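You operate a simulated robot arm through the tools that you are given. There is no shell and no other tool.

You are at the controls of a simulated robot arm. One attempt, no reset.

TASK
Pour about 60 ml from the clear jug into the teal cup and stir it smooth.
Fine: use the orange stick; jug and stick go back where they stood. Set down upright: clear jug, orange stick.

The check looks at the end state, three seconds after you hand in, the way a careful person would. Anything else that was tipped, shoved, dropped, spilled or broken makes it a failure.

THE ROBOT
A 7-joint arm with a two-finger gripper, fixed in place. Base frame: the origin is on the floor under the middle of its stand, x ahead of it, y to its left, z up; the work surface is at about z = 0.85. Readings come in m, degrees, newtons and seconds.
With the tool pointing down near the work surface it reaches from about 0.34 to 0.72 m from the base axis. Its first joint turns from -66.0 to 66.0 degrees. Payload 2.45 kg.
The tool frame sits at the grasp point between the pads (the TCP): z along the fingers, y along the line on which they close. The tips reach 0.026 m beyond it. The gripper opens to 0.096 m; its body begins 0.069 m behind the TCP.
Orientation is told as [roll, pitch, yaw] about the base's x, y, z axes, in that order, counted from this pose: with the fingers straight down and closing along the base's y, the tool's x points along the base's -x, its y along +y and its z along -z.

THE INTERFACE
- The arm moves only by the tool move_arm. Its argument "deltas" is a list of rows, each an object (a shift or turn left out is 0, a gripper value left out holds the last) with "travel": the shift along the base's x, y, z in units of 20 mm (1.0 is 20 mm), a list of three; "turn": the turn, a rotation vector about the base's x, y, z in units of 8 degrees (1.0 is 8 degrees), a list of three; "grip": the opening, from 0 (shut) to 1 (fully open). In form: [{"travel": [dx, dy, dz], "turn": [wx, wy, wz], "grip": grip}, ...]. A call has 1 to 20 rows; each row shifts and turns the commanded pose from where the row before left it. A call with a number of a shift or a turn outside -1 to 1 is refused whole. Rows are played at 5 a second. More than 0.05 m and 8.6 degrees between two rows, or a gripper value outside its range, and nothing of the call is played. Where a pose cannot be reached the arm comes as near as it can. A force on the tool above 80 N (or 10 N above the force at the start of the call, whichever is more), or a blocked arm, ends the call early, and 0.2 s more pass. The fingers move at their own pace (about 0.05 m/s each) and stop on an object; they squeeze with about 37 N. The grip force told is the motor's: it shows also when the fingers shut on nothing. Time passes only in rows, and 0.2 s behind the last, so rows that do not move let the fingers close. It gives the time, the measured TCP pose, the force on the tool (base axes), the opening and the grip force at its end, in the units of the frame above (readings bear some noise), with the torque about the TCP (base axes, N m) and any sound that the robot's microphone picked up.
- Cameras (640 x 400 px; columns grow to the right, rows downward): "scene" is fixed at [0.1792, -0.4088, 1.4185]; the picture's right is [0.61, -0.79, 0.00], its down [-0.50, -0.38, -0.78] and it looks along [0.62, 0.48, -0.62] (base axes); focal length 214 px, centre (320, 200). "wrist" rides on the gripper at [0.082, 0.003, -0.098] in the tool frame; the picture's right is [-0.04, 1.00, 0.00], its down [-0.73, -0.03, -0.68] and it looks along [-0.68, -0.03, 0.73] (tool axes); focal length 256 px, centre (320, 200). There is no depth. A picture from a camera that has moved, and an enlarged one, comes with that camera's place and axes in the base frame and with its lens.
- grab_frame(camera): a new picture of that camera. No time passes.
- inspect(camera, box): a new picture of the part [left, top, right, bottom] of that camera's present view, enlarged. No time passes.
- finish_job(): hands the job in; it is judged then, once.

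Places have to be worked out from the pictures, the camera data and where the tool is seen. Open the gripper and draw the arm clear of the work before you hand the job in, unless the task says otherwise.

The tools are called after "Request:" as a command line: name --argument value ..., lists and objects as JSON in quotes. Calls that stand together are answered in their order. move_arm: Moves the arm, as the interface text tells. Its arguments: {"type":"object","properties":{"deltas":{"type":"array"}},"required":["deltas"]} The other tools are called the same way: grab_frame (camera) takes a picture; inspect (camera, box) takes an enlarged picture of a part of a camera's view; finish_job () hands the job in.

At the start:

```text
time: 0.0
ee_pos: [0.4256, -0.1224, 1.2942]
orientation: [0.0, 0.0, 0.0]
ft_force: [-0.2, 0.6, 0.0]
torque: [-0.01, -0.01, 0.01]
width: 0.0961
grip_force: 0.0
```

scene: 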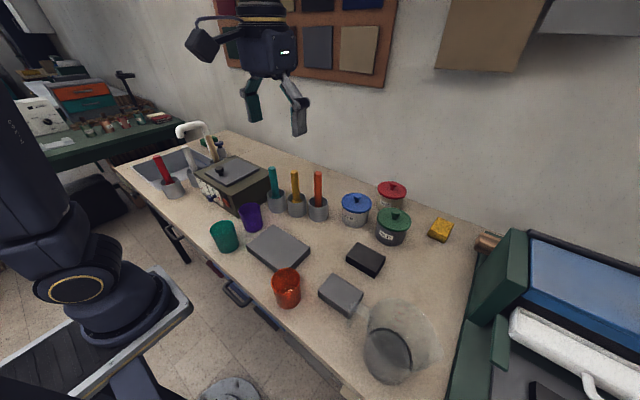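
wrist: 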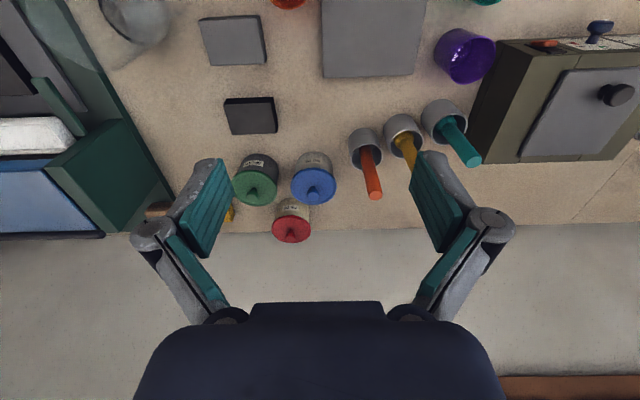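

The scene shows a clear jug near the right front, a teal cup at the left front, and several sticks in holders. I take enlarged looks at the jug, the cups and the sticks before moving.

Request:
inspect --camera "scene" --box '[300, 260, 480, 400]'

Request:
inspect --camera "scene" --box '[140, 140, 340, 265]'

Request:
inspect --camera "wrist" --box '[60, 0, 300, 150]'

Request:
inspect --camera "wrist" --box '[300, 0, 540, 200]'

```text
2.86 times, centred on (390, 330) of scene
camera zoom: at [0.1792, -0.4088, 1.4185], right [0.61, -0.79, 0.0], down [-0.5, -0.38, -0.78], along [0.62, 0.48, -0.62], focal length 613 px, centre (120, -171)
```

zoom: 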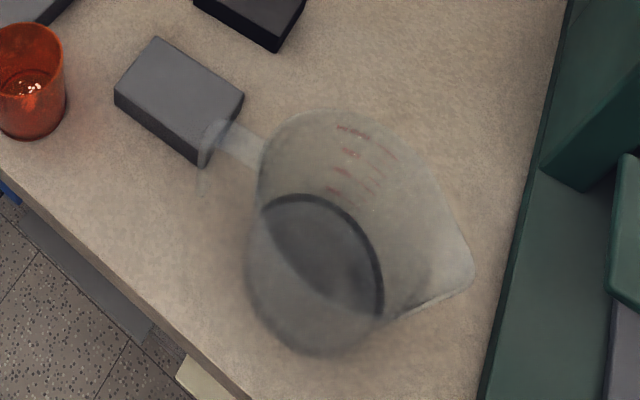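

```text
3.20 times, centred on (240, 202) of scene
camera zoom: at [0.1792, -0.4088, 1.4185], right [0.61, -0.79, 0.0], down [-0.5, -0.38, -0.78], along [0.62, 0.48, -0.62], focal length 686 px, centre (576, 192)
```

zoom: 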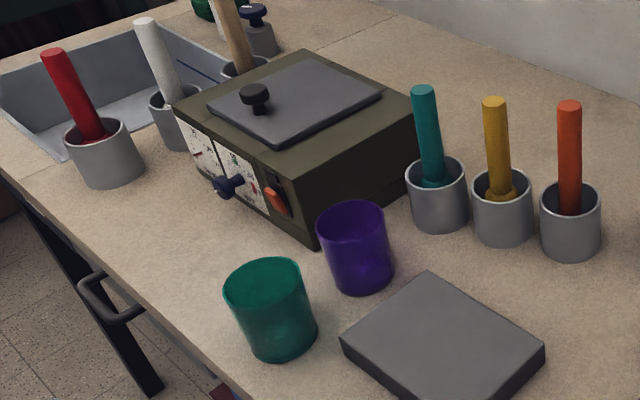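

```text
2.67 times, centred on (180, 75) of wrist
camera zoom: at [0.3433, -0.1199, 1.3933], right [0.04, 1.0, 0.0], down [0.73, -0.03, 0.68], along [0.68, -0.03, -0.73], focal length 683 px, centre (693, 533)
```

zoom: 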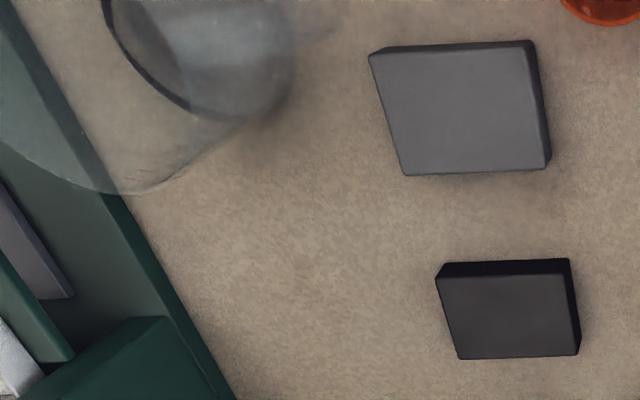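

```text
2.00 times, centred on (420, 100) of wrist
camera zoom: at [0.3433, -0.1199, 1.3933], right [0.04, 1.0, 0.0], down [0.73, -0.03, 0.68], along [0.68, -0.03, -0.73], focal length 512 px, centre (120, 400)
```

zoom: 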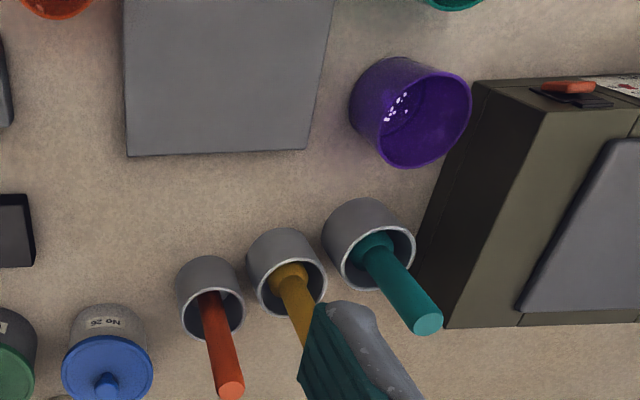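

The clear jug stands at about (0.40, -0.43), with its handle pointing roughly to +x/+y and its spout toward the green box. The teal cup is at about (0.36, 0.12). I swing the wrist camera round to look at the jug from above.

Request:
move_arm --deltas '[{"travel": [-0.92, -0.87, -0.5], "turn": [0, 0, -0.67], "grip": 1}, {"travel": [-0.92, -0.87, -0.5], "turn": [0, 0, -0.67]}, {"travel": [-0.92, -0.87, -0.5], "turn": [0, 0, -0.67]}, {"travel": [-0.92, -0.87, -0.5], "turn": [0, 0, -0.67]}, {"travel": [-0.92, -0.87, -0.5], "turn": [0, 0, -0.67]}, {"travel": [-0.92, -0.87, -0.5], "turn": [0, 0, -0.67]}, {"travel": [-0.92, -0.87, -0.5], "turn": [0, 0, -0.67]}, {"travel": [-0.92, -0.87, -0.5], "turn": [0, 0, -0.67]}, {"travel": [-0.92, -0.87, -0.5], "turn": [0, 0, -0.67]}]'

Request:
grab_frame --camera "wrist"

Request:
grab_frame --camera "scene"

```text
time: 2.0
ee_pos: [0.2589, -0.2788, 1.2035]
orientation: [0.0, 0.0, -48.2]
ft_force: [0.2, -0.3, -0.2]
torque: [0.01, -0.02, 0.0]
width: 0.0959
grip_force: 0.1
```

```text
taken
camera wrist: at [0.2074, -0.2167, 1.3023], right [0.77, 0.63, 0.0], down [0.47, -0.57, 0.68], along [0.43, -0.52, -0.73], focal length 256 px, centre (320, 200)
```

wrist: 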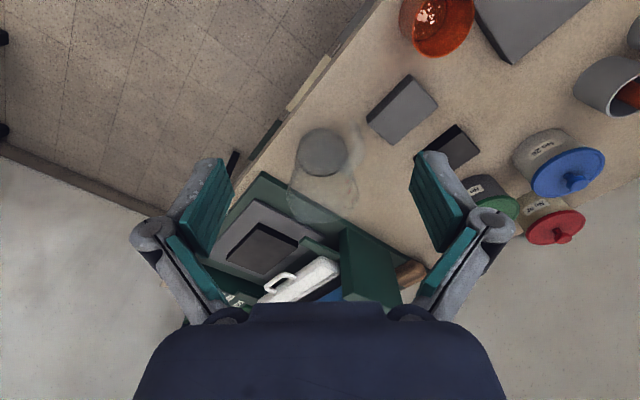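

```text
taken
```

scene: 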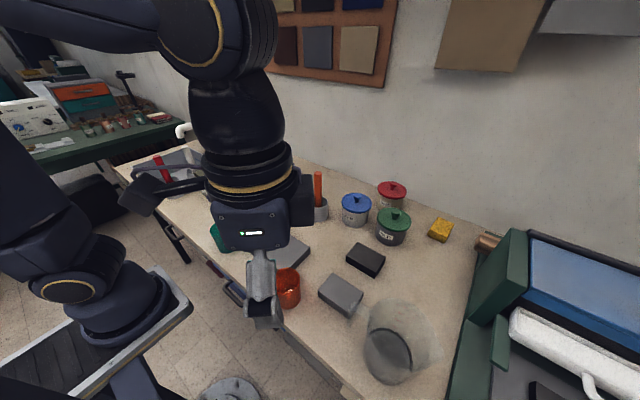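

Request:
inspect --camera "wrist" --box '[250, 90, 410, 240]'

Request:
inspect --camera "scene" --box '[330, 280, 460, 400]'

```text
2.67 times, centred on (330, 165) of wrist
camera zoom: at [0.2074, -0.2167, 1.3023], right [0.77, 0.63, 0.0], down [0.47, -0.57, 0.68], along [0.43, -0.52, -0.73], focal length 683 px, centre (293, 293)
```

zoom: 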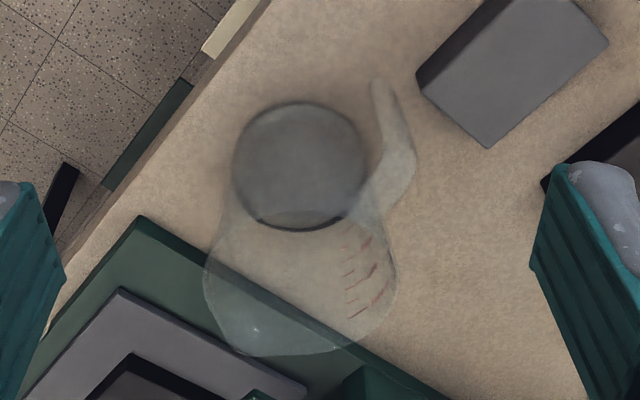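

```text
3.33 times, centred on (395, 340) of scene
camera zoom: at [0.1792, -0.4088, 1.4185], right [0.61, -0.79, 0.0], down [-0.5, -0.38, -0.78], along [0.62, 0.48, -0.62], focal length 715 px, centre (70, -267)
```

zoom: 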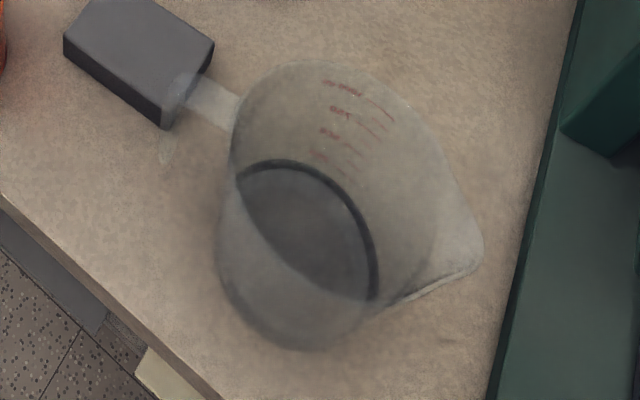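

The jug is at about (0.393, -0.43) with a base radius of about 0.05. Its hook handle is a vertical strap at about (0.38, -0.336), z 0.887–0.983, and the spout points to about -y. I lower and tilt the wrist camera for a side view to find the liquid level and the handle shape.

Request:
move_arm --deltas '[{"travel": [0, 0, -1], "turn": [-0.33, -0.3, 0]}, {"travel": [0, 0, -1], "turn": [-0.33, -0.3, 0]}, {"travel": [0, 0, -1], "turn": [-0.33, -0.3, 0]}, {"travel": [0, 0, -1], "turn": [-0.33, -0.3, 0]}, {"travel": [0, 0, -1], "turn": [-0.33, -0.3, 0]}, {"travel": [0, 0, -1], "turn": [-0.33, -0.3, 0]}, {"travel": [0, 0, -1], "turn": [-0.33, -0.3, 0]}, {"travel": [0, 0, -1], "turn": [-0.33, -0.3, 0]}, {"travel": [0, 0, -1], "turn": [-0.33, -0.3, 0]}]'

Request:
grab_frame --camera "wrist"

```text
time: 4.0
ee_pos: [0.2617, -0.2787, 1.0327]
orientation: [1.5, -29.6, -48.5]
ft_force: [0.4, 0.3, 0.2]
torque: [-0.02, 0.01, 0.01]
width: 0.096
grip_force: 0.0
out of reach, approached as far as the arm can: row 9
```

```text
taken
camera wrist: at [0.1828, -0.1897, 1.078], right [0.76, 0.64, 0.04], down [0.17, -0.26, 0.95], along [0.62, -0.72, -0.3], focal length 256 px, centre (320, 200)
```

wrist: 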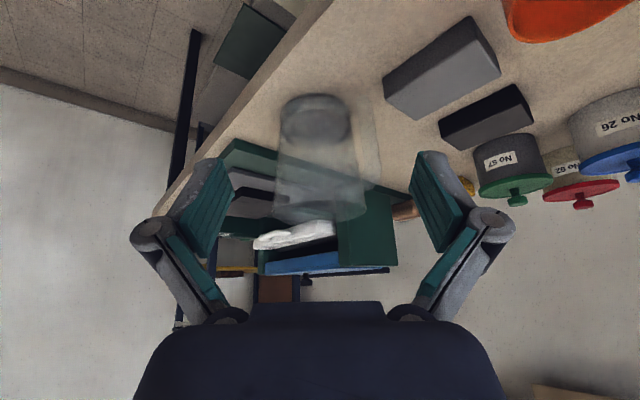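

Request:
inspect --camera "wrist" --box '[250, 80, 410, 240]'

```text
2.50 times, centred on (330, 160) of wrist
camera zoom: at [0.1828, -0.1897, 1.078], right [0.76, 0.64, 0.04], down [0.17, -0.26, 0.95], along [0.62, -0.72, -0.3], focal length 640 px, centre (295, 300)
```

zoom: 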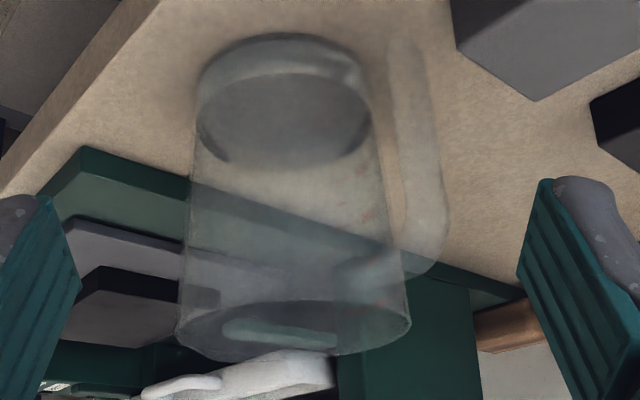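

The side view shows the liquid surface at about z 0.873, so roughly 150–180 ml in a jug about 0.14 m tall. Pouring will need a tilt of about 65–75°. Before grasping, I untilt and lift, then swing over toward the teal cup to look inside and test the pouring poses empty.

Request:
move_arm --deltas '[{"travel": [0, 0, 1], "turn": [0.33, 0.3, 0]}, {"travel": [0, 0, 1], "turn": [0.33, 0.3, 0]}, {"travel": [0, 0.5, 1], "turn": [0.33, 0.3, 0]}, {"travel": [0.5, 1, 1], "turn": [0.33, 0.3, 0]}, {"travel": [0.5, 1, 1], "turn": [0.33, 0.3, 0]}, {"travel": [0.5, 1, 1], "turn": [0.33, 0.3, 0]}, {"travel": [0.5, 1, 0], "turn": [0.33, 0.3, 0]}, {"travel": [0.5, 1, 0], "turn": [0.33, 0.3, 0]}, {"travel": [0.5, 1, 0], "turn": [0.33, 0.3, 0]}, {"travel": [0.5, 1, 0], "turn": [0, 0, -0.5]}, {"travel": [0.5, 1, 0], "turn": [0, 0, -0.5]}, {"travel": [0.5, 1, 0], "turn": [0, 0, -0.5]}, {"travel": [0.5, 1, 0], "turn": [0, 0, -0.5]}, {"travel": [0.5, 1, 0], "turn": [0, 0, -0.5]}, {"travel": [0, 1, 0], "turn": [0, 0, -0.5]}, {"travel": [0, 1, 0], "turn": [0, 0, -0.5]}, {"travel": [0, 1, 0], "turn": [0, 0, -0.5]}, {"travel": [0, 1, 0], "turn": [0, 0, -0.5]}, {"travel": [0, 1, 0], "turn": [0, 0, -0.5]}, {"travel": [0, 1, 0], "turn": [0, 0, -0.2]}]'

Request:
grab_frame --camera "wrist"

```text
time: 8.2
ee_pos: [0.3741, 0.073, 1.152]
orientation: [0.0, 0.0, -89.9]
ft_force: [0.2, 0.4, -0.1]
torque: [-0.05, 0.03, -0.01]
width: 0.096
grip_force: 0.0
```

```text
taken
camera wrist: at [0.3751, 0.1544, 1.2508], right [1.0, -0.04, 0.0], down [-0.03, -0.73, 0.68], along [-0.03, -0.68, -0.73], focal length 256 px, centre (320, 200)
```

wrist: 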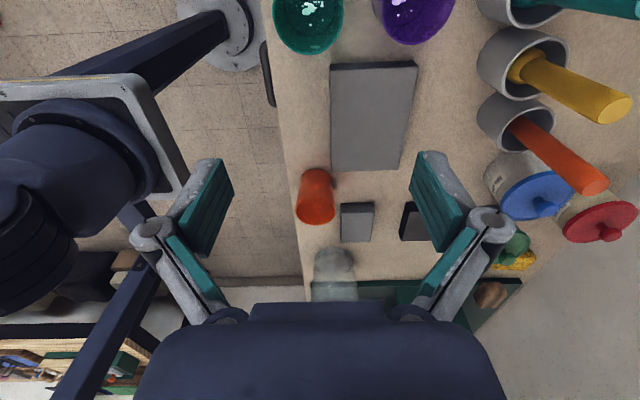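

Yaw -90° is reached without trouble here. I go on in +y so the wrist camera looks down on the teal cup.

Request:
move_arm --deltas '[{"travel": [0, 1, 0]}, {"travel": [0, 1, 0]}, {"travel": [0, 1, 0]}, {"travel": [0, 1, 0]}, {"travel": [0, 1, 0]}, {"travel": [0, 1, 0]}, {"travel": [0, 1, 0]}, {"travel": [0, 1, 0]}, {"travel": [0, 1, 0]}]'

Request:
grab_frame --camera "wrist"

Request:
grab_frame --camera "scene"

```text
time: 10.2
ee_pos: [0.3738, 0.2535, 1.1537]
orientation: [0.0, 0.0, -89.8]
ft_force: [-0.2, -0.4, 0.5]
torque: [-0.02, -0.02, 0.02]
width: 0.096
grip_force: 0.1
```

```text
taken
camera wrist: at [0.3763, 0.3337, 1.2527], right [1.0, -0.04, 0.0], down [-0.03, -0.73, 0.68], along [-0.02, -0.68, -0.73], focal length 256 px, centre (320, 200)
```

wrist: 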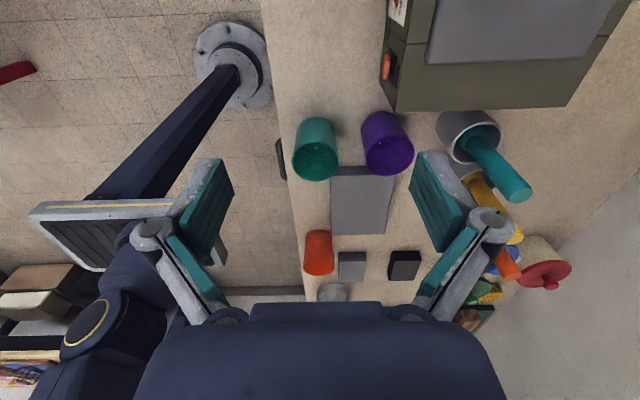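

```text
taken
```

scene: 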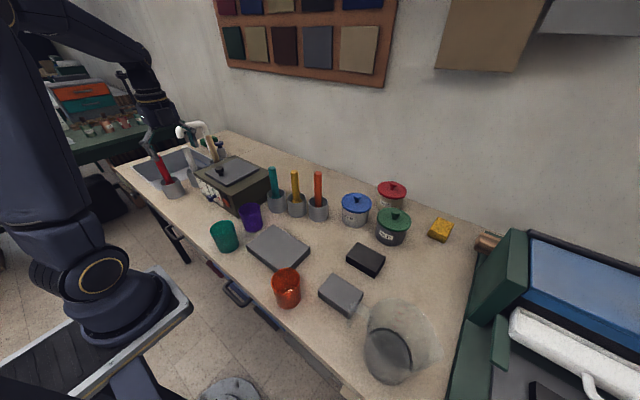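

Request:
inspect --camera "wrist" --box '[280, 100, 430, 200]'

Request:
inspect --camera "scene" --box '[195, 190, 285, 260]'

```text
4.00 times, centred on (355, 150) of wrist
camera zoom: at [0.3763, 0.3337, 1.2527], right [1.0, -0.04, 0.0], down [-0.03, -0.73, 0.68], along [-0.02, -0.68, -0.73], focal length 1024 px, centre (180, 400)
```

zoom: 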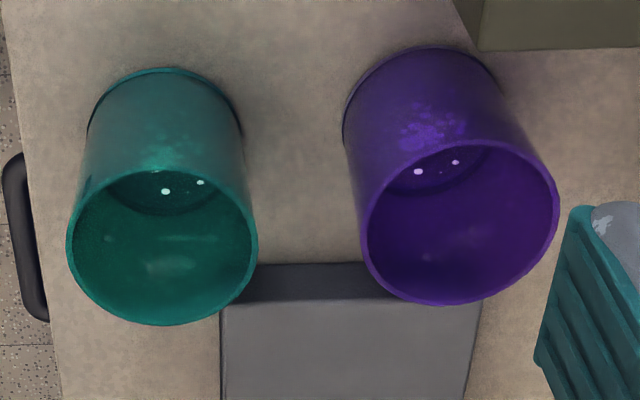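

```text
5.71 times, centred on (240, 225) of scene
camera zoom: at [0.1792, -0.4088, 1.4185], right [0.61, -0.79, 0.0], down [-0.5, -0.38, -0.78], along [0.62, 0.48, -0.62], focal length 1226 px, centre (777, 57)
```

zoom: 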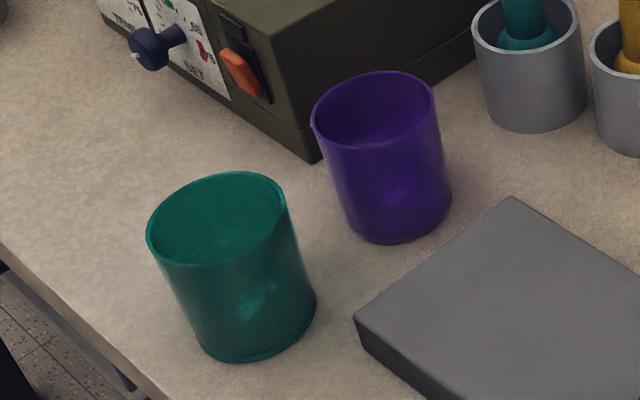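

The teal cup stands at about (0.363, 0.121), with its rim at z ≈ 0.938 and radius ≈ 0.034. It seems to hold a shallow dark content. Next I dry-run the pouring tilt from the +y side, which also puts the camera straight above the cup.

Request:
move_arm --deltas '[{"travel": [-0.1, -0.26, 0], "turn": [1, 0, 0]}, {"travel": [-0.1, -0.26, 0], "turn": [1, 0, 0]}, {"travel": [-0.1, -0.26, 0], "turn": [1, 0, 0]}, {"travel": [-0.1, -0.26, 0], "turn": [1, 0, 0]}, {"travel": [-0.1, -0.26, 0], "turn": [1, 0, 0]}]'

Request:
grab_frame --camera "wrist"

Request:
inspect --camera "wrist" --box '[260, 180, 420, 290]'

```text
time: 11.4
ee_pos: [0.3622, 0.2267, 1.1542]
orientation: [0.2, 40.1, -89.8]
ft_force: [0.3, 0.4, 0.4]
torque: [0.0, 0.01, 0.0]
width: 0.0962
grip_force: 0.1
```

```text
taken
camera wrist: at [0.3648, 0.2249, 1.2812], right [1.0, -0.03, -0.02], down [-0.03, -1.0, 0.05], along [-0.03, -0.05, -1.0], focal length 256 px, centre (320, 200)
```

wrist: 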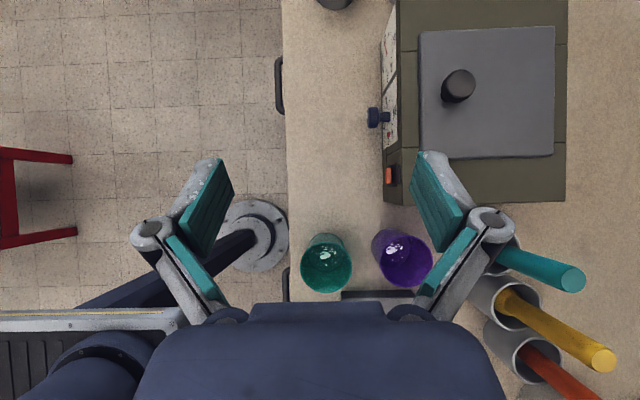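

```text
3.64 times, centred on (340, 235) of wrist
camera zoom: at [0.3648, 0.2249, 1.2812], right [1.0, -0.03, -0.02], down [-0.03, -1.0, 0.05], along [-0.03, -0.05, -1.0], focal length 931 px, centre (247, 73)
```

zoom: 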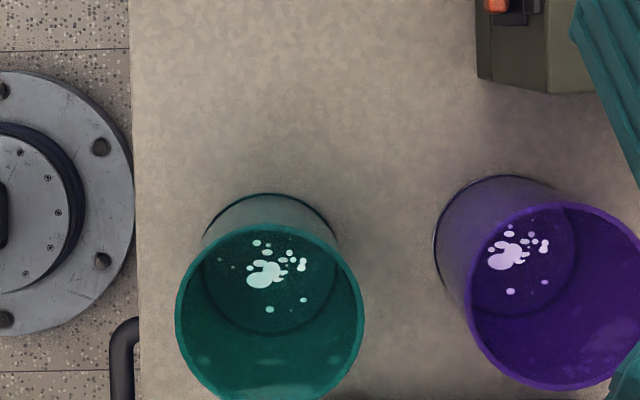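

The pouring tilt is reachable from this side. I can see a dark pool with white unmixed lumps in the teal cup. I go back to the jug with the fingers leaning 30° toward it, the grasp pose that leaves room for a large pour tilt.

Request:
move_arm --deltas '[{"travel": [0, -1, 0], "turn": [-1, 0, 0]}, {"travel": [0, -1, 0], "turn": [-1, 0, 0]}, {"travel": [0, -1, 0], "turn": [-1, 0, 0]}, {"travel": [0, -1, 0], "turn": [-1, 0, 0]}, {"travel": [0, -1, 0], "turn": [-1, 0, 0]}, {"travel": [0, -1, 0], "turn": [-1, 0, 0]}, {"travel": [0, -1, 0], "turn": [-1, 0, 0]}, {"travel": [0, -1, 0], "turn": [-1, 0, 0]}, {"travel": [0, -1, 0], "turn": [-0.75, 0, 0]}, {"travel": [0, -1, 0]}, {"travel": [0, -1, 0]}, {"travel": [0, -1, 0]}, {"travel": [0, -1, 0]}, {"travel": [0, -1, 0]}, {"travel": [0, -1, 0]}, {"travel": [0, -1, 0]}, {"travel": [0, -1, 0]}, {"travel": [0, -1, 0]}, {"travel": [0, -1, 0]}, {"travel": [0, -1, 0]}]'

Request:
move_arm --deltas '[{"travel": [0.11, -0.9, 0], "turn": [0, 0, 0.125]}, {"travel": [0.11, -0.9, 0], "turn": [0, 0, 0.125]}, {"travel": [0.11, -0.9, 0], "turn": [0, 0, 0.125]}, {"travel": [0.11, -0.9, 0], "turn": [0, 0, 0.125]}, {"travel": [0.11, -0.9, 0], "turn": [0, 0, 0.125]}, {"travel": [0.11, -0.9, 0], "turn": [0, 0, 0.125]}, {"travel": [0.11, -0.9, 0], "turn": [0, 0, 0.125]}, {"travel": [0.11, -0.9, 0], "turn": [0, 0, 0.125]}]'

Request:
grab_frame --camera "wrist"

Request:
grab_frame --camera "scene"

```text
time: 15.6
ee_pos: [0.3633, -0.1744, 1.1522]
orientation: [-0.1, -30.0, -89.9]
ft_force: [-0.2, 0.4, 0.4]
torque: [0.0, 0.01, 0.02]
width: 0.0962
grip_force: 0.1
```

```text
time: 17.4
ee_pos: [0.3813, -0.319, 1.1532]
orientation: [-0.1, -30.0, -81.9]
ft_force: [0.2, 0.6, 0.1]
torque: [0.0, 0.01, -0.01]
width: 0.0957
grip_force: 0.0
```

```text
taken
camera wrist: at [0.3667, -0.2006, 1.1975], right [0.99, 0.11, 0.02], down [0.01, -0.3, 0.95], along [0.11, -0.95, -0.3], focal length 256 px, centre (320, 200)
```

wrist: 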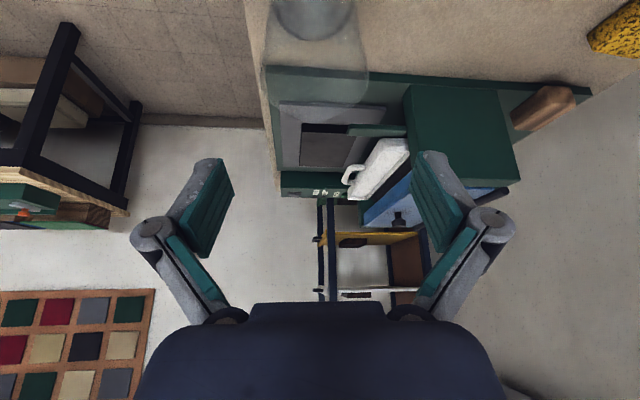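

```text
taken
```

scene: 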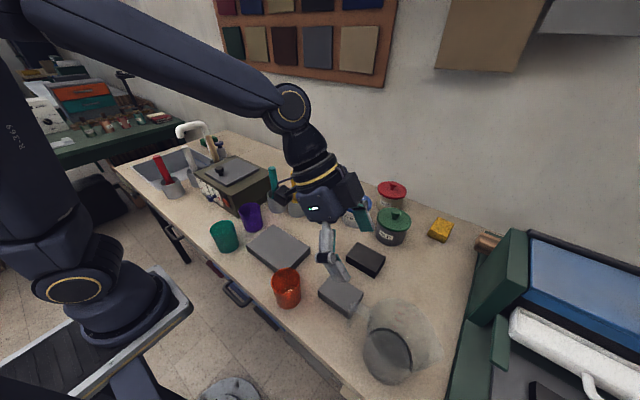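

The grasp orientation is fine, but the jug is above the top of the view. I back off in +y and drop to look straight along the handle–spout line.

Request:
move_arm --deltas '[{"travel": [0, 1, -0.5]}, {"travel": [0, 1, -1]}, {"travel": [0, 1, -1]}, {"travel": [0, 1, -1]}, {"travel": [0, 1, -1]}, {"travel": [0, 0.5, -1]}, {"travel": [0, 0, -1]}, {"travel": [0, 0, -1]}]'

Request:
grab_frame --camera "wrist"

Request:
inspect --camera "wrist" --box '[260, 80, 420, 220]'

```text
time: 19.2
ee_pos: [0.3809, -0.207, 1.0007]
orientation: [0.0, -30.0, -82.0]
ft_force: [0.9, -0.5, -0.1]
torque: [-0.06, 0.0, -0.03]
width: 0.096
grip_force: 0.0
```

```text
taken
camera wrist: at [0.3665, -0.0892, 1.0457], right [0.99, 0.11, 0.02], down [0.01, -0.3, 0.95], along [0.11, -0.95, -0.3], focal length 256 px, centre (320, 200)
```

wrist: 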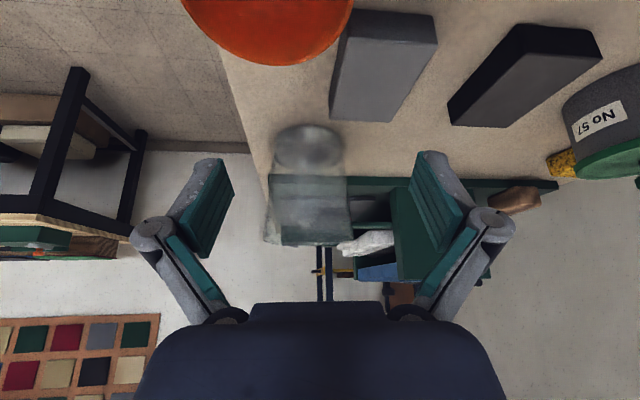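

```text
2.86 times, centred on (340, 150) of wrist
camera zoom: at [0.3665, -0.0892, 1.0457], right [0.99, 0.11, 0.02], down [0.01, -0.3, 0.95], along [0.11, -0.95, -0.3], focal length 731 px, centre (263, 343)
```

zoom: 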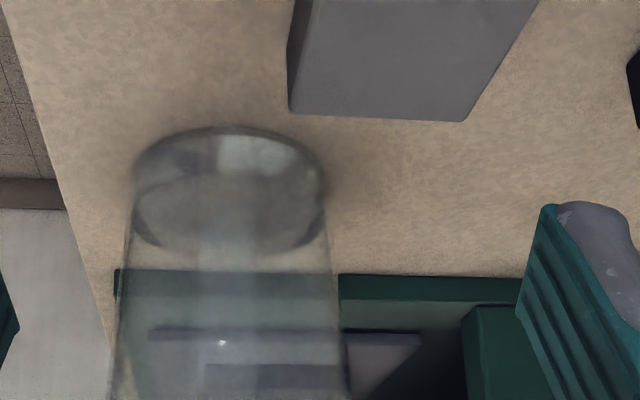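

Request:
inspect --camera "wrist" --box '[250, 110, 370, 260]'

Request:
inspect --camera "wrist" --box '[280, 115, 350, 160]'

Request:
inspect --camera "wrist" --box '[270, 180, 350, 255]'

```text
2.67 times, centred on (310, 185) of wrist
camera zoom: at [0.3665, -0.0892, 1.0457], right [0.99, 0.11, 0.02], down [0.01, -0.3, 0.95], along [0.11, -0.95, -0.3], focal length 683 px, centre (347, 240)
```

zoom: 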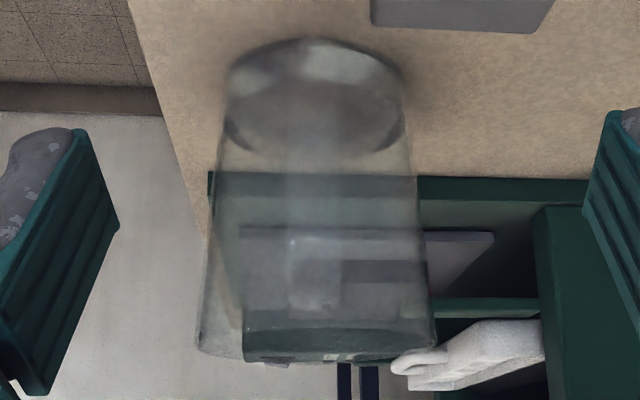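

```text
8.89 times, centred on (315, 138) of wrist
camera zoom: at [0.3665, -0.0892, 1.0457], right [0.99, 0.11, 0.02], down [0.01, -0.3, 0.95], along [0.11, -0.95, -0.3], focal length 2276 px, centre (364, 756)
```

zoom: 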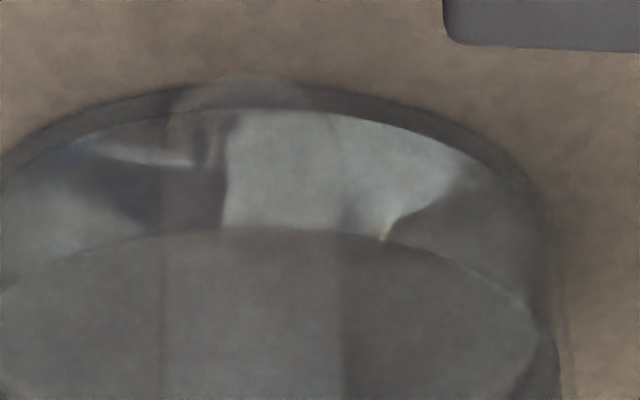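

```text
5.33 times, centred on (310, 218) of wrist
camera zoom: at [0.3665, -0.0892, 1.0457], right [0.99, 0.11, 0.02], down [0.01, -0.3, 0.95], along [0.11, -0.95, -0.3], focal length 1365 px, centre (373, 107)
```

zoom: 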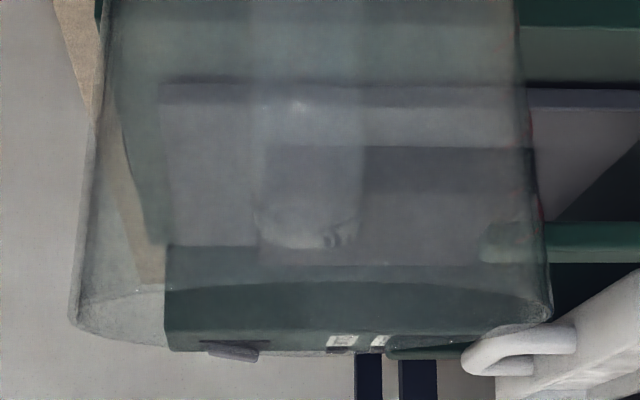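

The strap handle shows up as two faint edges: x ≈ 0.3805, y ≈ -0.3355, about 21 mm wide, from z ≈ 0.88 to 0.99. The handle–spout line is close to -86°. I yaw slightly, slide over the strap with the fingers open, and descend to mid-handle.

Request:
move_arm --deltas '[{"travel": [0, -0.5, 0], "turn": [0, 0, -0.4]}, {"travel": [0, -1, 0]}, {"travel": [0, -1, 0]}, {"travel": [0, -1, 0]}, {"travel": [0, -1, 0]}, {"travel": [0, -1, 0]}, {"travel": [0, -0.93, 0]}, {"travel": [0, 0, -0.7]}, {"travel": [0, 0, -0.9]}, {"travel": [0, 0, -0.9]}, {"travel": [0, 0, -0.9]}, {"travel": [0, 0, 0]}]'

Request:
grab_frame --camera "wrist"

Request:
inspect --camera "scene" --box '[310, 240, 470, 400]'

```text
time: 21.8
ee_pos: [0.3809, -0.3361, 0.9336]
orientation: [-0.1, -30.0, -85.0]
ft_force: [-0.1, -0.4, -0.4]
torque: [-0.01, 0.0, 0.02]
width: 0.096
grip_force: 0.1
```

```text
taken
camera wrist: at [0.3737, -0.2179, 0.9784], right [1.0, 0.05, 0.02], down [0.0, -0.3, 0.95], along [0.06, -0.95, -0.3], focal length 256 px, centre (320, 200)
```

wrist: 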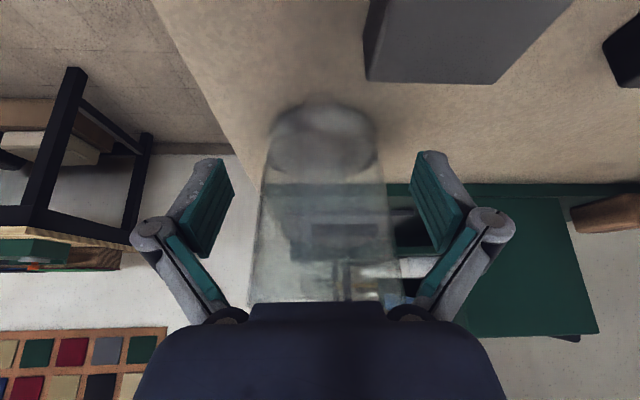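

```text
2.50 times, centred on (390, 320) of scene
camera zoom: at [0.1792, -0.4088, 1.4185], right [0.61, -0.79, 0.0], down [-0.5, -0.38, -0.78], along [0.62, 0.48, -0.62], focal length 536 px, centre (145, -100)
```

zoom: 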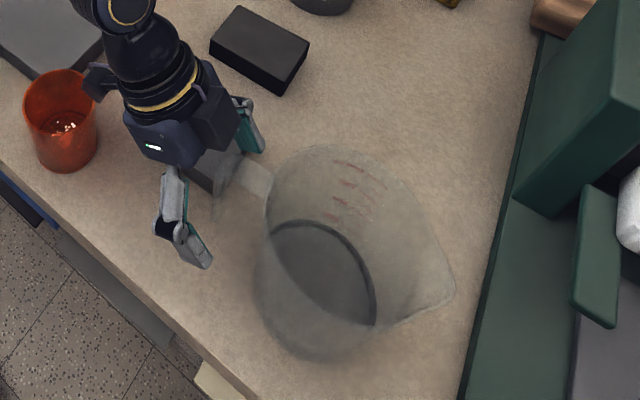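

Request:
inspect --camera "scene" --box '[340, 270, 420, 350]'

Request:
inspect --camera "wrist" --box '[240, 90, 420, 310]'

```text
5.00 times, centred on (380, 310) of scene
camera zoom: at [0.1792, -0.4088, 1.4185], right [0.61, -0.79, 0.0], down [-0.5, -0.38, -0.78], along [0.62, 0.48, -0.62], focal length 1072 px, centre (20, -350)
```

zoom: 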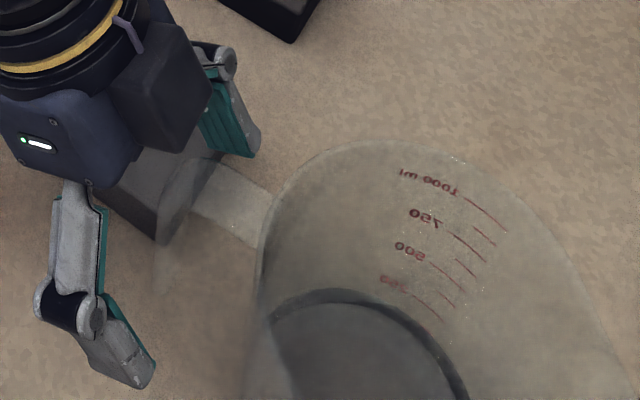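

```text
1.82 times, centred on (330, 200) of wrist
camera zoom: at [0.3737, -0.2179, 0.9784], right [1.0, 0.05, 0.02], down [0.0, -0.3, 0.95], along [0.06, -0.95, -0.3], focal length 465 px, centre (302, 200)
```

zoom: 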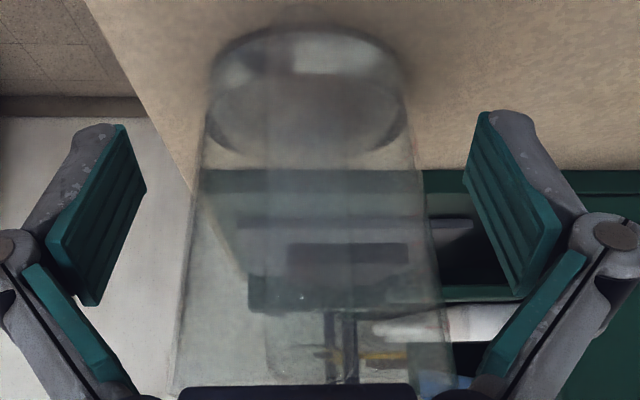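

The open fingers straddle the strap symmetrically. I close the gripper on the handle without moving.

Request:
move_arm --deltas '[{"grip": 0}, {"grip": 0}, {"grip": 0}, {"grip": 0}, {"grip": 0}, {"grip": 0}, {"grip": 0}, {"grip": 0}]'

Request:
grab_frame --camera "wrist"

Request:
inspect --camera "scene" --box '[310, 240, 470, 400]'

```text
time: 23.6
ee_pos: [0.3816, -0.337, 0.9338]
orientation: [-0.1, -30.0, -84.9]
ft_force: [0.8, 0.0, 1.5]
torque: [-0.02, -0.06, 0.01]
width: 0.0215
grip_force: 36.7
```

```text
taken
camera wrist: at [0.3738, -0.2179, 0.9786], right [1.0, 0.05, 0.02], down [0.0, -0.3, 0.95], along [0.06, -0.95, -0.3], focal length 256 px, centre (320, 200)
```

wrist: 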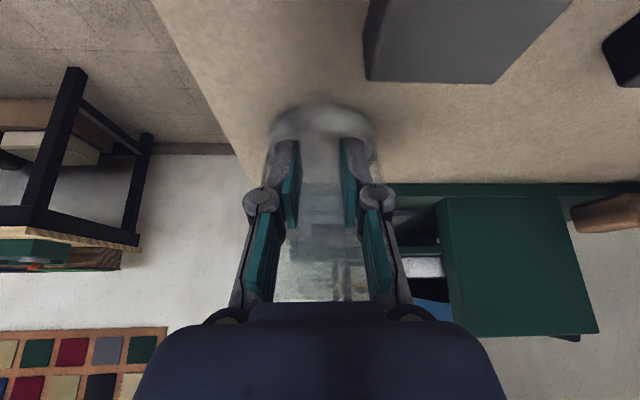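

```text
2.50 times, centred on (390, 320) of scene
camera zoom: at [0.1792, -0.4088, 1.4185], right [0.61, -0.79, 0.0], down [-0.5, -0.38, -0.78], along [0.62, 0.48, -0.62], focal length 536 px, centre (145, -100)
```

zoom: 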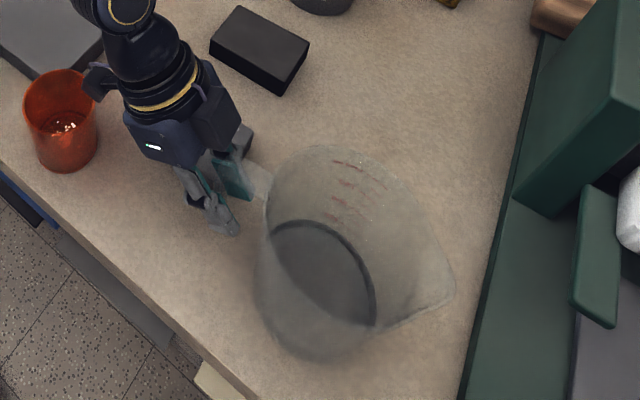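

The grip is on the 21.5 mm strap and the jug has not moved. Grasp pose to return to: (0.381, -0.3365, 0.9335), pitch -30, yaw -85. I lift a little, slowly, and check for slipping.

Request:
move_arm --deltas '[{"travel": [0, 0, 0.2]}, {"travel": [0, 0, 0.2]}, {"travel": [0, 0, 0.3]}, {"travel": [0, 0, 0.3]}, {"travel": [0, 0, 0]}, {"travel": [0, 0, 0]}]'

Request:
grab_frame --camera "wrist"

Request:
inspect --camera "scene" --box '[310, 240, 470, 400]'

```text
time: 25.0
ee_pos: [0.3808, -0.3379, 0.9546]
orientation: [0.0, -30.0, -85.0]
ft_force: [0.0, 0.1, -2.8]
torque: [0.27, 0.02, 0.01]
width: 0.0211
grip_force: 36.6
```

```text
taken
camera wrist: at [0.3727, -0.2184, 0.9993], right [1.0, 0.05, 0.02], down [0.0, -0.3, 0.95], along [0.05, -0.95, -0.3], focal length 256 px, centre (320, 200)
```

wrist: 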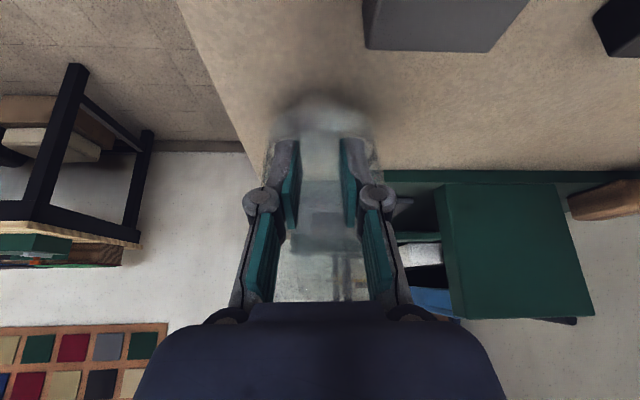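

```text
2.50 times, centred on (390, 320) of scene
camera zoom: at [0.1792, -0.4089, 1.4185], right [0.61, -0.79, 0.0], down [-0.5, -0.38, -0.78], along [0.62, 0.48, -0.62], focal length 536 px, centre (145, -100)
```

zoom: 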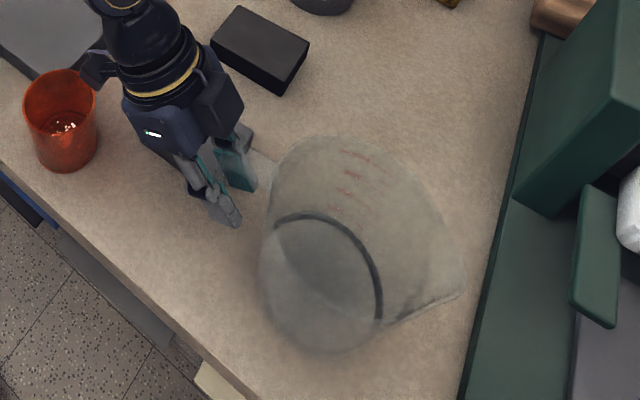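

The jug hangs level, weighing about 2.8 N with 0.27 N m about the TCP, and shows no slip. I lift it to carrying height gently and take readings.

Request:
move_arm --deltas '[{"travel": [0, 0, 0.5]}, {"travel": [0, 0, 1]}, {"travel": [0, 0, 1]}, {"travel": [0, 0, 1]}, {"travel": [0, 0, 1]}, {"travel": [0, 0, 1]}, {"travel": [0, 0, 1]}, {"travel": [0, 0, 1]}, {"travel": [0, 0, 1]}, {"travel": [0, 0, 1]}, {"travel": [0, 0, 0.5]}, {"travel": [0, 0, 0]}, {"travel": [0, 0, 0]}]'

Request:
move_arm --deltas '[{"travel": [0, 0, 0]}, {"travel": [0, 0, 0]}]'

Request:
move_arm --deltas '[{"travel": [0, 0, 0]}, {"travel": [0, 0, 0]}]'

Request:
move_arm --deltas '[{"travel": [0, 0, 0]}, {"travel": [0, 0, 0]}]'

Request:
grab_frame --camera "scene"

```text
time: 27.8
ee_pos: [0.3792, -0.3346, 1.1559]
orientation: [-0.2, -30.0, -85.0]
ft_force: [0.5, -0.1, -2.6]
torque: [0.23, 0.02, -0.01]
width: 0.0214
grip_force: 36.9
```

```text
time: 28.4
ee_pos: [0.3797, -0.335, 1.1556]
orientation: [-0.1, -30.0, -85.0]
ft_force: [0.1, 0.3, -2.9]
torque: [0.27, 0.04, -0.03]
width: 0.021
grip_force: 37.3
```

```text
time: 29.0
ee_pos: [0.3805, -0.3346, 1.1576]
orientation: [-0.1, -30.0, -85.0]
ft_force: [0.5, -0.1, -3.7]
torque: [0.23, 0.03, 0.01]
width: 0.0213
grip_force: 37.2
```

```text
time: 29.6
ee_pos: [0.38, -0.3356, 1.1542]
orientation: [0.0, -30.0, -84.9]
ft_force: [0.0, -0.1, -2.2]
torque: [0.3, 0.03, 0.01]
width: 0.0211
grip_force: 36.5
```

```text
taken
```

scene: 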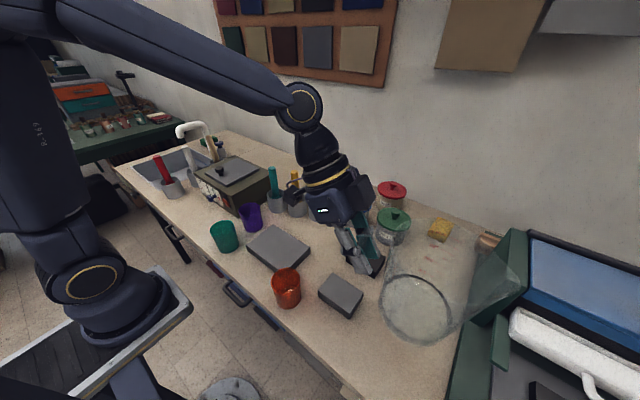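

Readings average about 2.85 N and 0.26 N m. I carry the jug upright in +y at constant height, turning it slightly so the spout points along -y.

Request:
move_arm --deltas '[{"travel": [0, 0.5, 0], "turn": [0, 0, -0.04]}, {"travel": [-0.02, 0.8, 0], "turn": [0, 0, -0.04]}, {"travel": [-0.03, 1, 0], "turn": [0, 0, -0.04]}, {"travel": [-0.03, 1, 0], "turn": [0, 0, -0.04]}, {"travel": [-0.03, 1, 0], "turn": [0, 0, -0.04]}, {"travel": [-0.03, 1, 0], "turn": [0, 0, -0.04]}, {"travel": [-0.03, 1, 0], "turn": [0, 0, -0.04]}, {"travel": [-0.03, 1, 0], "turn": [0, 0, -0.04]}, {"travel": [-0.03, 1, 0], "turn": [0, 0, -0.04]}, {"travel": [-0.03, 1, 0], "turn": [0, 0, -0.04]}, {"travel": [-0.03, 1, 0], "turn": [0, 0, -0.04]}, {"travel": [-0.03, 1, 0], "turn": [0, 0, -0.04]}, {"travel": [-0.03, 1, 0], "turn": [0, 0, -0.04]}, {"travel": [-0.03, 1, 0], "turn": [0, 0, -0.04]}, {"travel": [-0.03, 1, 0], "turn": [0, 0, -0.04]}, {"travel": [-0.03, 1, 0], "turn": [0, 0, -0.03]}, {"travel": [-0.03, 1, 0]}, {"travel": [-0.03, 0.8, 0]}, {"travel": [-0.03, 0.5, 0]}, {"travel": [0, 0, 0]}]'

Request:
grab_frame --camera "scene"

```text
time: 33.8
ee_pos: [0.3702, 0.0165, 1.1555]
orientation: [0.0, -30.0, -90.1]
ft_force: [0.5, 0.0, -3.8]
torque: [0.28, 0.01, -0.01]
width: 0.0213
grip_force: 37.4
```

```text
taken
```

scene: 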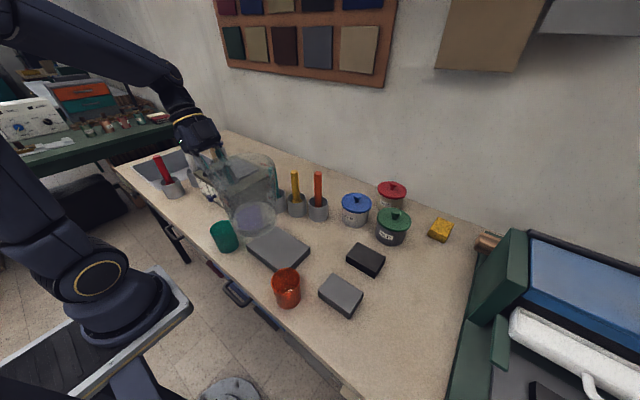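

The jug rides level. I carry on to about y = 0.30, so the spout ends beyond the cup on the +y side.

Request:
move_arm --deltas '[{"travel": [-0.02, 0.5, 0]}, {"travel": [-0.02, 0.8, 0]}, {"travel": [-0.02, 1, 0]}, {"travel": [-0.02, 1, 0]}, {"travel": [-0.02, 1, 0]}, {"travel": [-0.02, 1, 0]}, {"travel": [-0.02, 1, 0]}, {"travel": [-0.02, 1, 0]}, {"travel": [-0.02, 1, 0]}, {"travel": [-0.02, 1, 0]}, {"travel": [-0.02, 1, 0]}, {"travel": [-0.02, 1, 0]}, {"travel": [-0.02, 1, 0]}, {"travel": [-0.02, 1, 0]}, {"travel": [-0.02, 0.6, 0]}, {"travel": [0, 0.3, 0]}, {"travel": [0, 0, 0]}]'

Request:
grab_frame --camera "scene"

Request:
grab_frame --camera "wrist"

```text
time: 37.4
ee_pos: [0.3643, 0.3008, 1.1561]
orientation: [-0.1, -30.0, -90.0]
ft_force: [0.7, 0.7, -2.8]
torque: [0.3, 0.01, 0.0]
width: 0.0211
grip_force: 37.4
```

```text
taken
```

scene: 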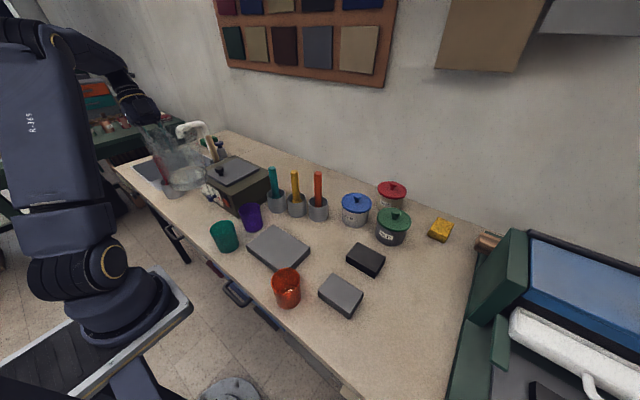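

```text
taken
camera wrist: at [0.3668, 0.4191, 1.1999], right [1.0, -0.04, 0.02], down [-0.03, -0.3, 0.95], along [-0.03, -0.95, -0.3], focal length 256 px, centre (320, 200)
```

wrist: 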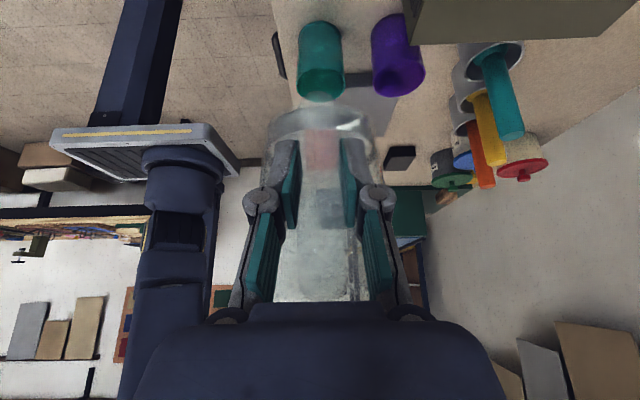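

Request:
inspect --camera "scene" --box '[120, 100, 240, 200]'

Request:
inspect --camera "wrist" --box '[250, 10, 400, 310]'

```text
4.00 times, centred on (180, 150) of scene
camera zoom: at [0.1792, -0.4088, 1.4185], right [0.61, -0.79, 0.0], down [-0.5, -0.38, -0.78], along [0.62, 0.48, -0.62], focal length 858 px, centre (880, 400)
```

zoom: 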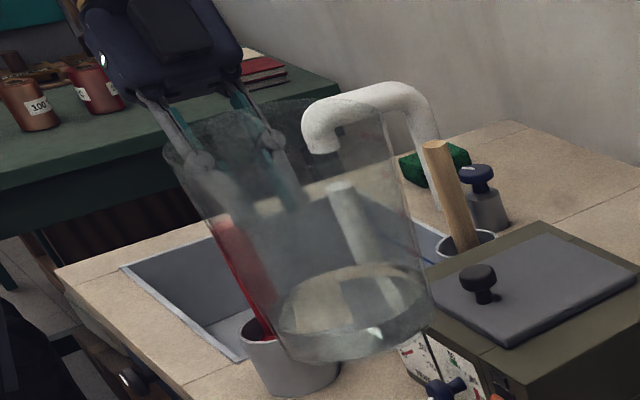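

```text
1.33 times, centred on (325, 160) of wrist
camera zoom: at [0.3668, 0.4191, 1.1999], right [1.0, -0.04, 0.02], down [-0.03, -0.3, 0.95], along [-0.03, -0.95, -0.3], focal length 341 px, centre (313, 253)
```

zoom: 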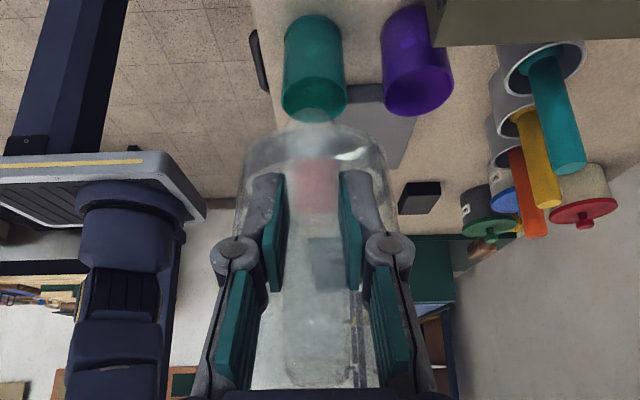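

Request:
inspect --camera "scene" --box '[150, 115, 240, 195]'

```text
5.00 times, centred on (195, 155) of scene
camera zoom: at [0.1792, -0.4088, 1.4185], right [0.61, -0.79, 0.0], down [-0.5, -0.38, -0.78], along [0.62, 0.48, -0.62], focal length 1072 px, centre (945, 425)
```

zoom: 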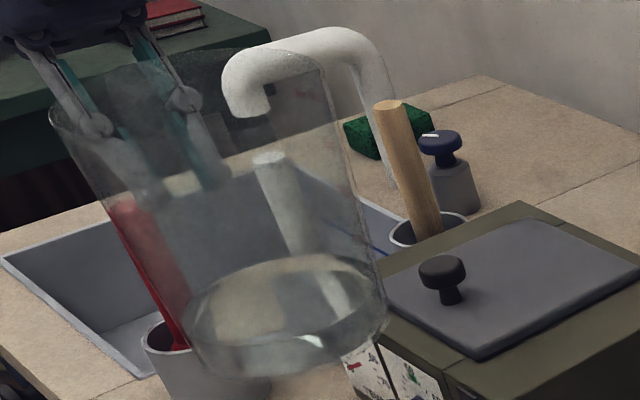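

Checking against the views, the lip is about 0.162 m ahead of the handle and 0.063 m above the TCP, and I expect flow to start near 65° of tilt. I tilt to about 50° here, away from the cup, where nothing should pour yet.

Request:
move_arm --deltas '[{"travel": [0, 0, 0], "turn": [0.4, 0, 0]}, {"turn": [0.6, 0, 0]}, {"turn": [0.6, 0, 0]}, {"turn": [0.6, 0, 0]}, {"turn": [0.6, 0, 0]}, {"turn": [0.6, 0, 0]}, {"turn": [0.6, 0, 0]}, {"turn": [0.6, 0, 0]}, {"turn": [0.6, 0, 0]}, {"turn": [0.6, 0, 0]}, {"turn": [0.45, 0, 0]}, {"turn": [0, 0, 0]}, {"turn": [0, 0, 0]}]'

Request:
grab_frame --camera "wrist"

Request:
inspect --camera "scene" --box '[140, 100, 290, 260]'

```text
time: 40.2
ee_pos: [0.3633, 0.3009, 1.1553]
orientation: [0.1, 19.9, -90.0]
ft_force: [-0.2, 0.3, -2.8]
torque: [0.11, 0.02, -0.02]
width: 0.0211
grip_force: 37.1
```

```text
taken
camera wrist: at [0.3669, 0.3426, 1.2756], right [1.0, -0.04, -0.02], down [-0.03, -0.92, 0.39], along [-0.03, -0.39, -0.92], focal length 256 px, centre (320, 200)
```

wrist: 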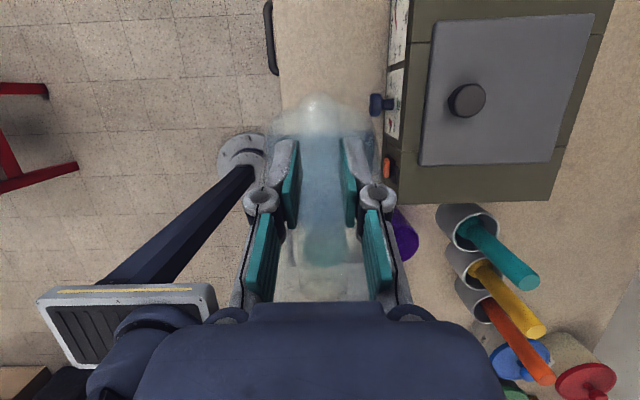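

```text
2.50 times, centred on (215, 180) of scene
camera zoom: at [0.1792, -0.4088, 1.4185], right [0.61, -0.79, 0.0], down [-0.5, -0.38, -0.78], along [0.62, 0.48, -0.62], focal length 536 px, centre (582, 250)
```

zoom: 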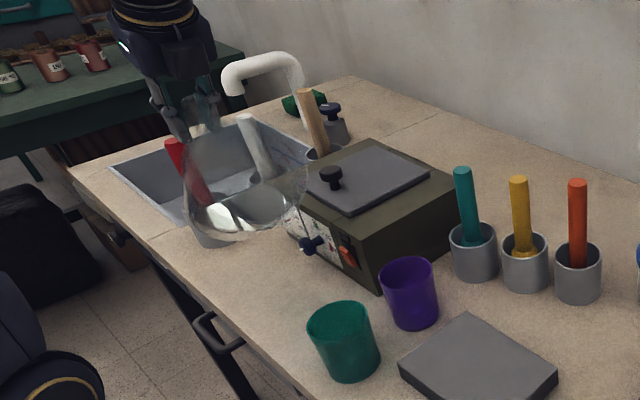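

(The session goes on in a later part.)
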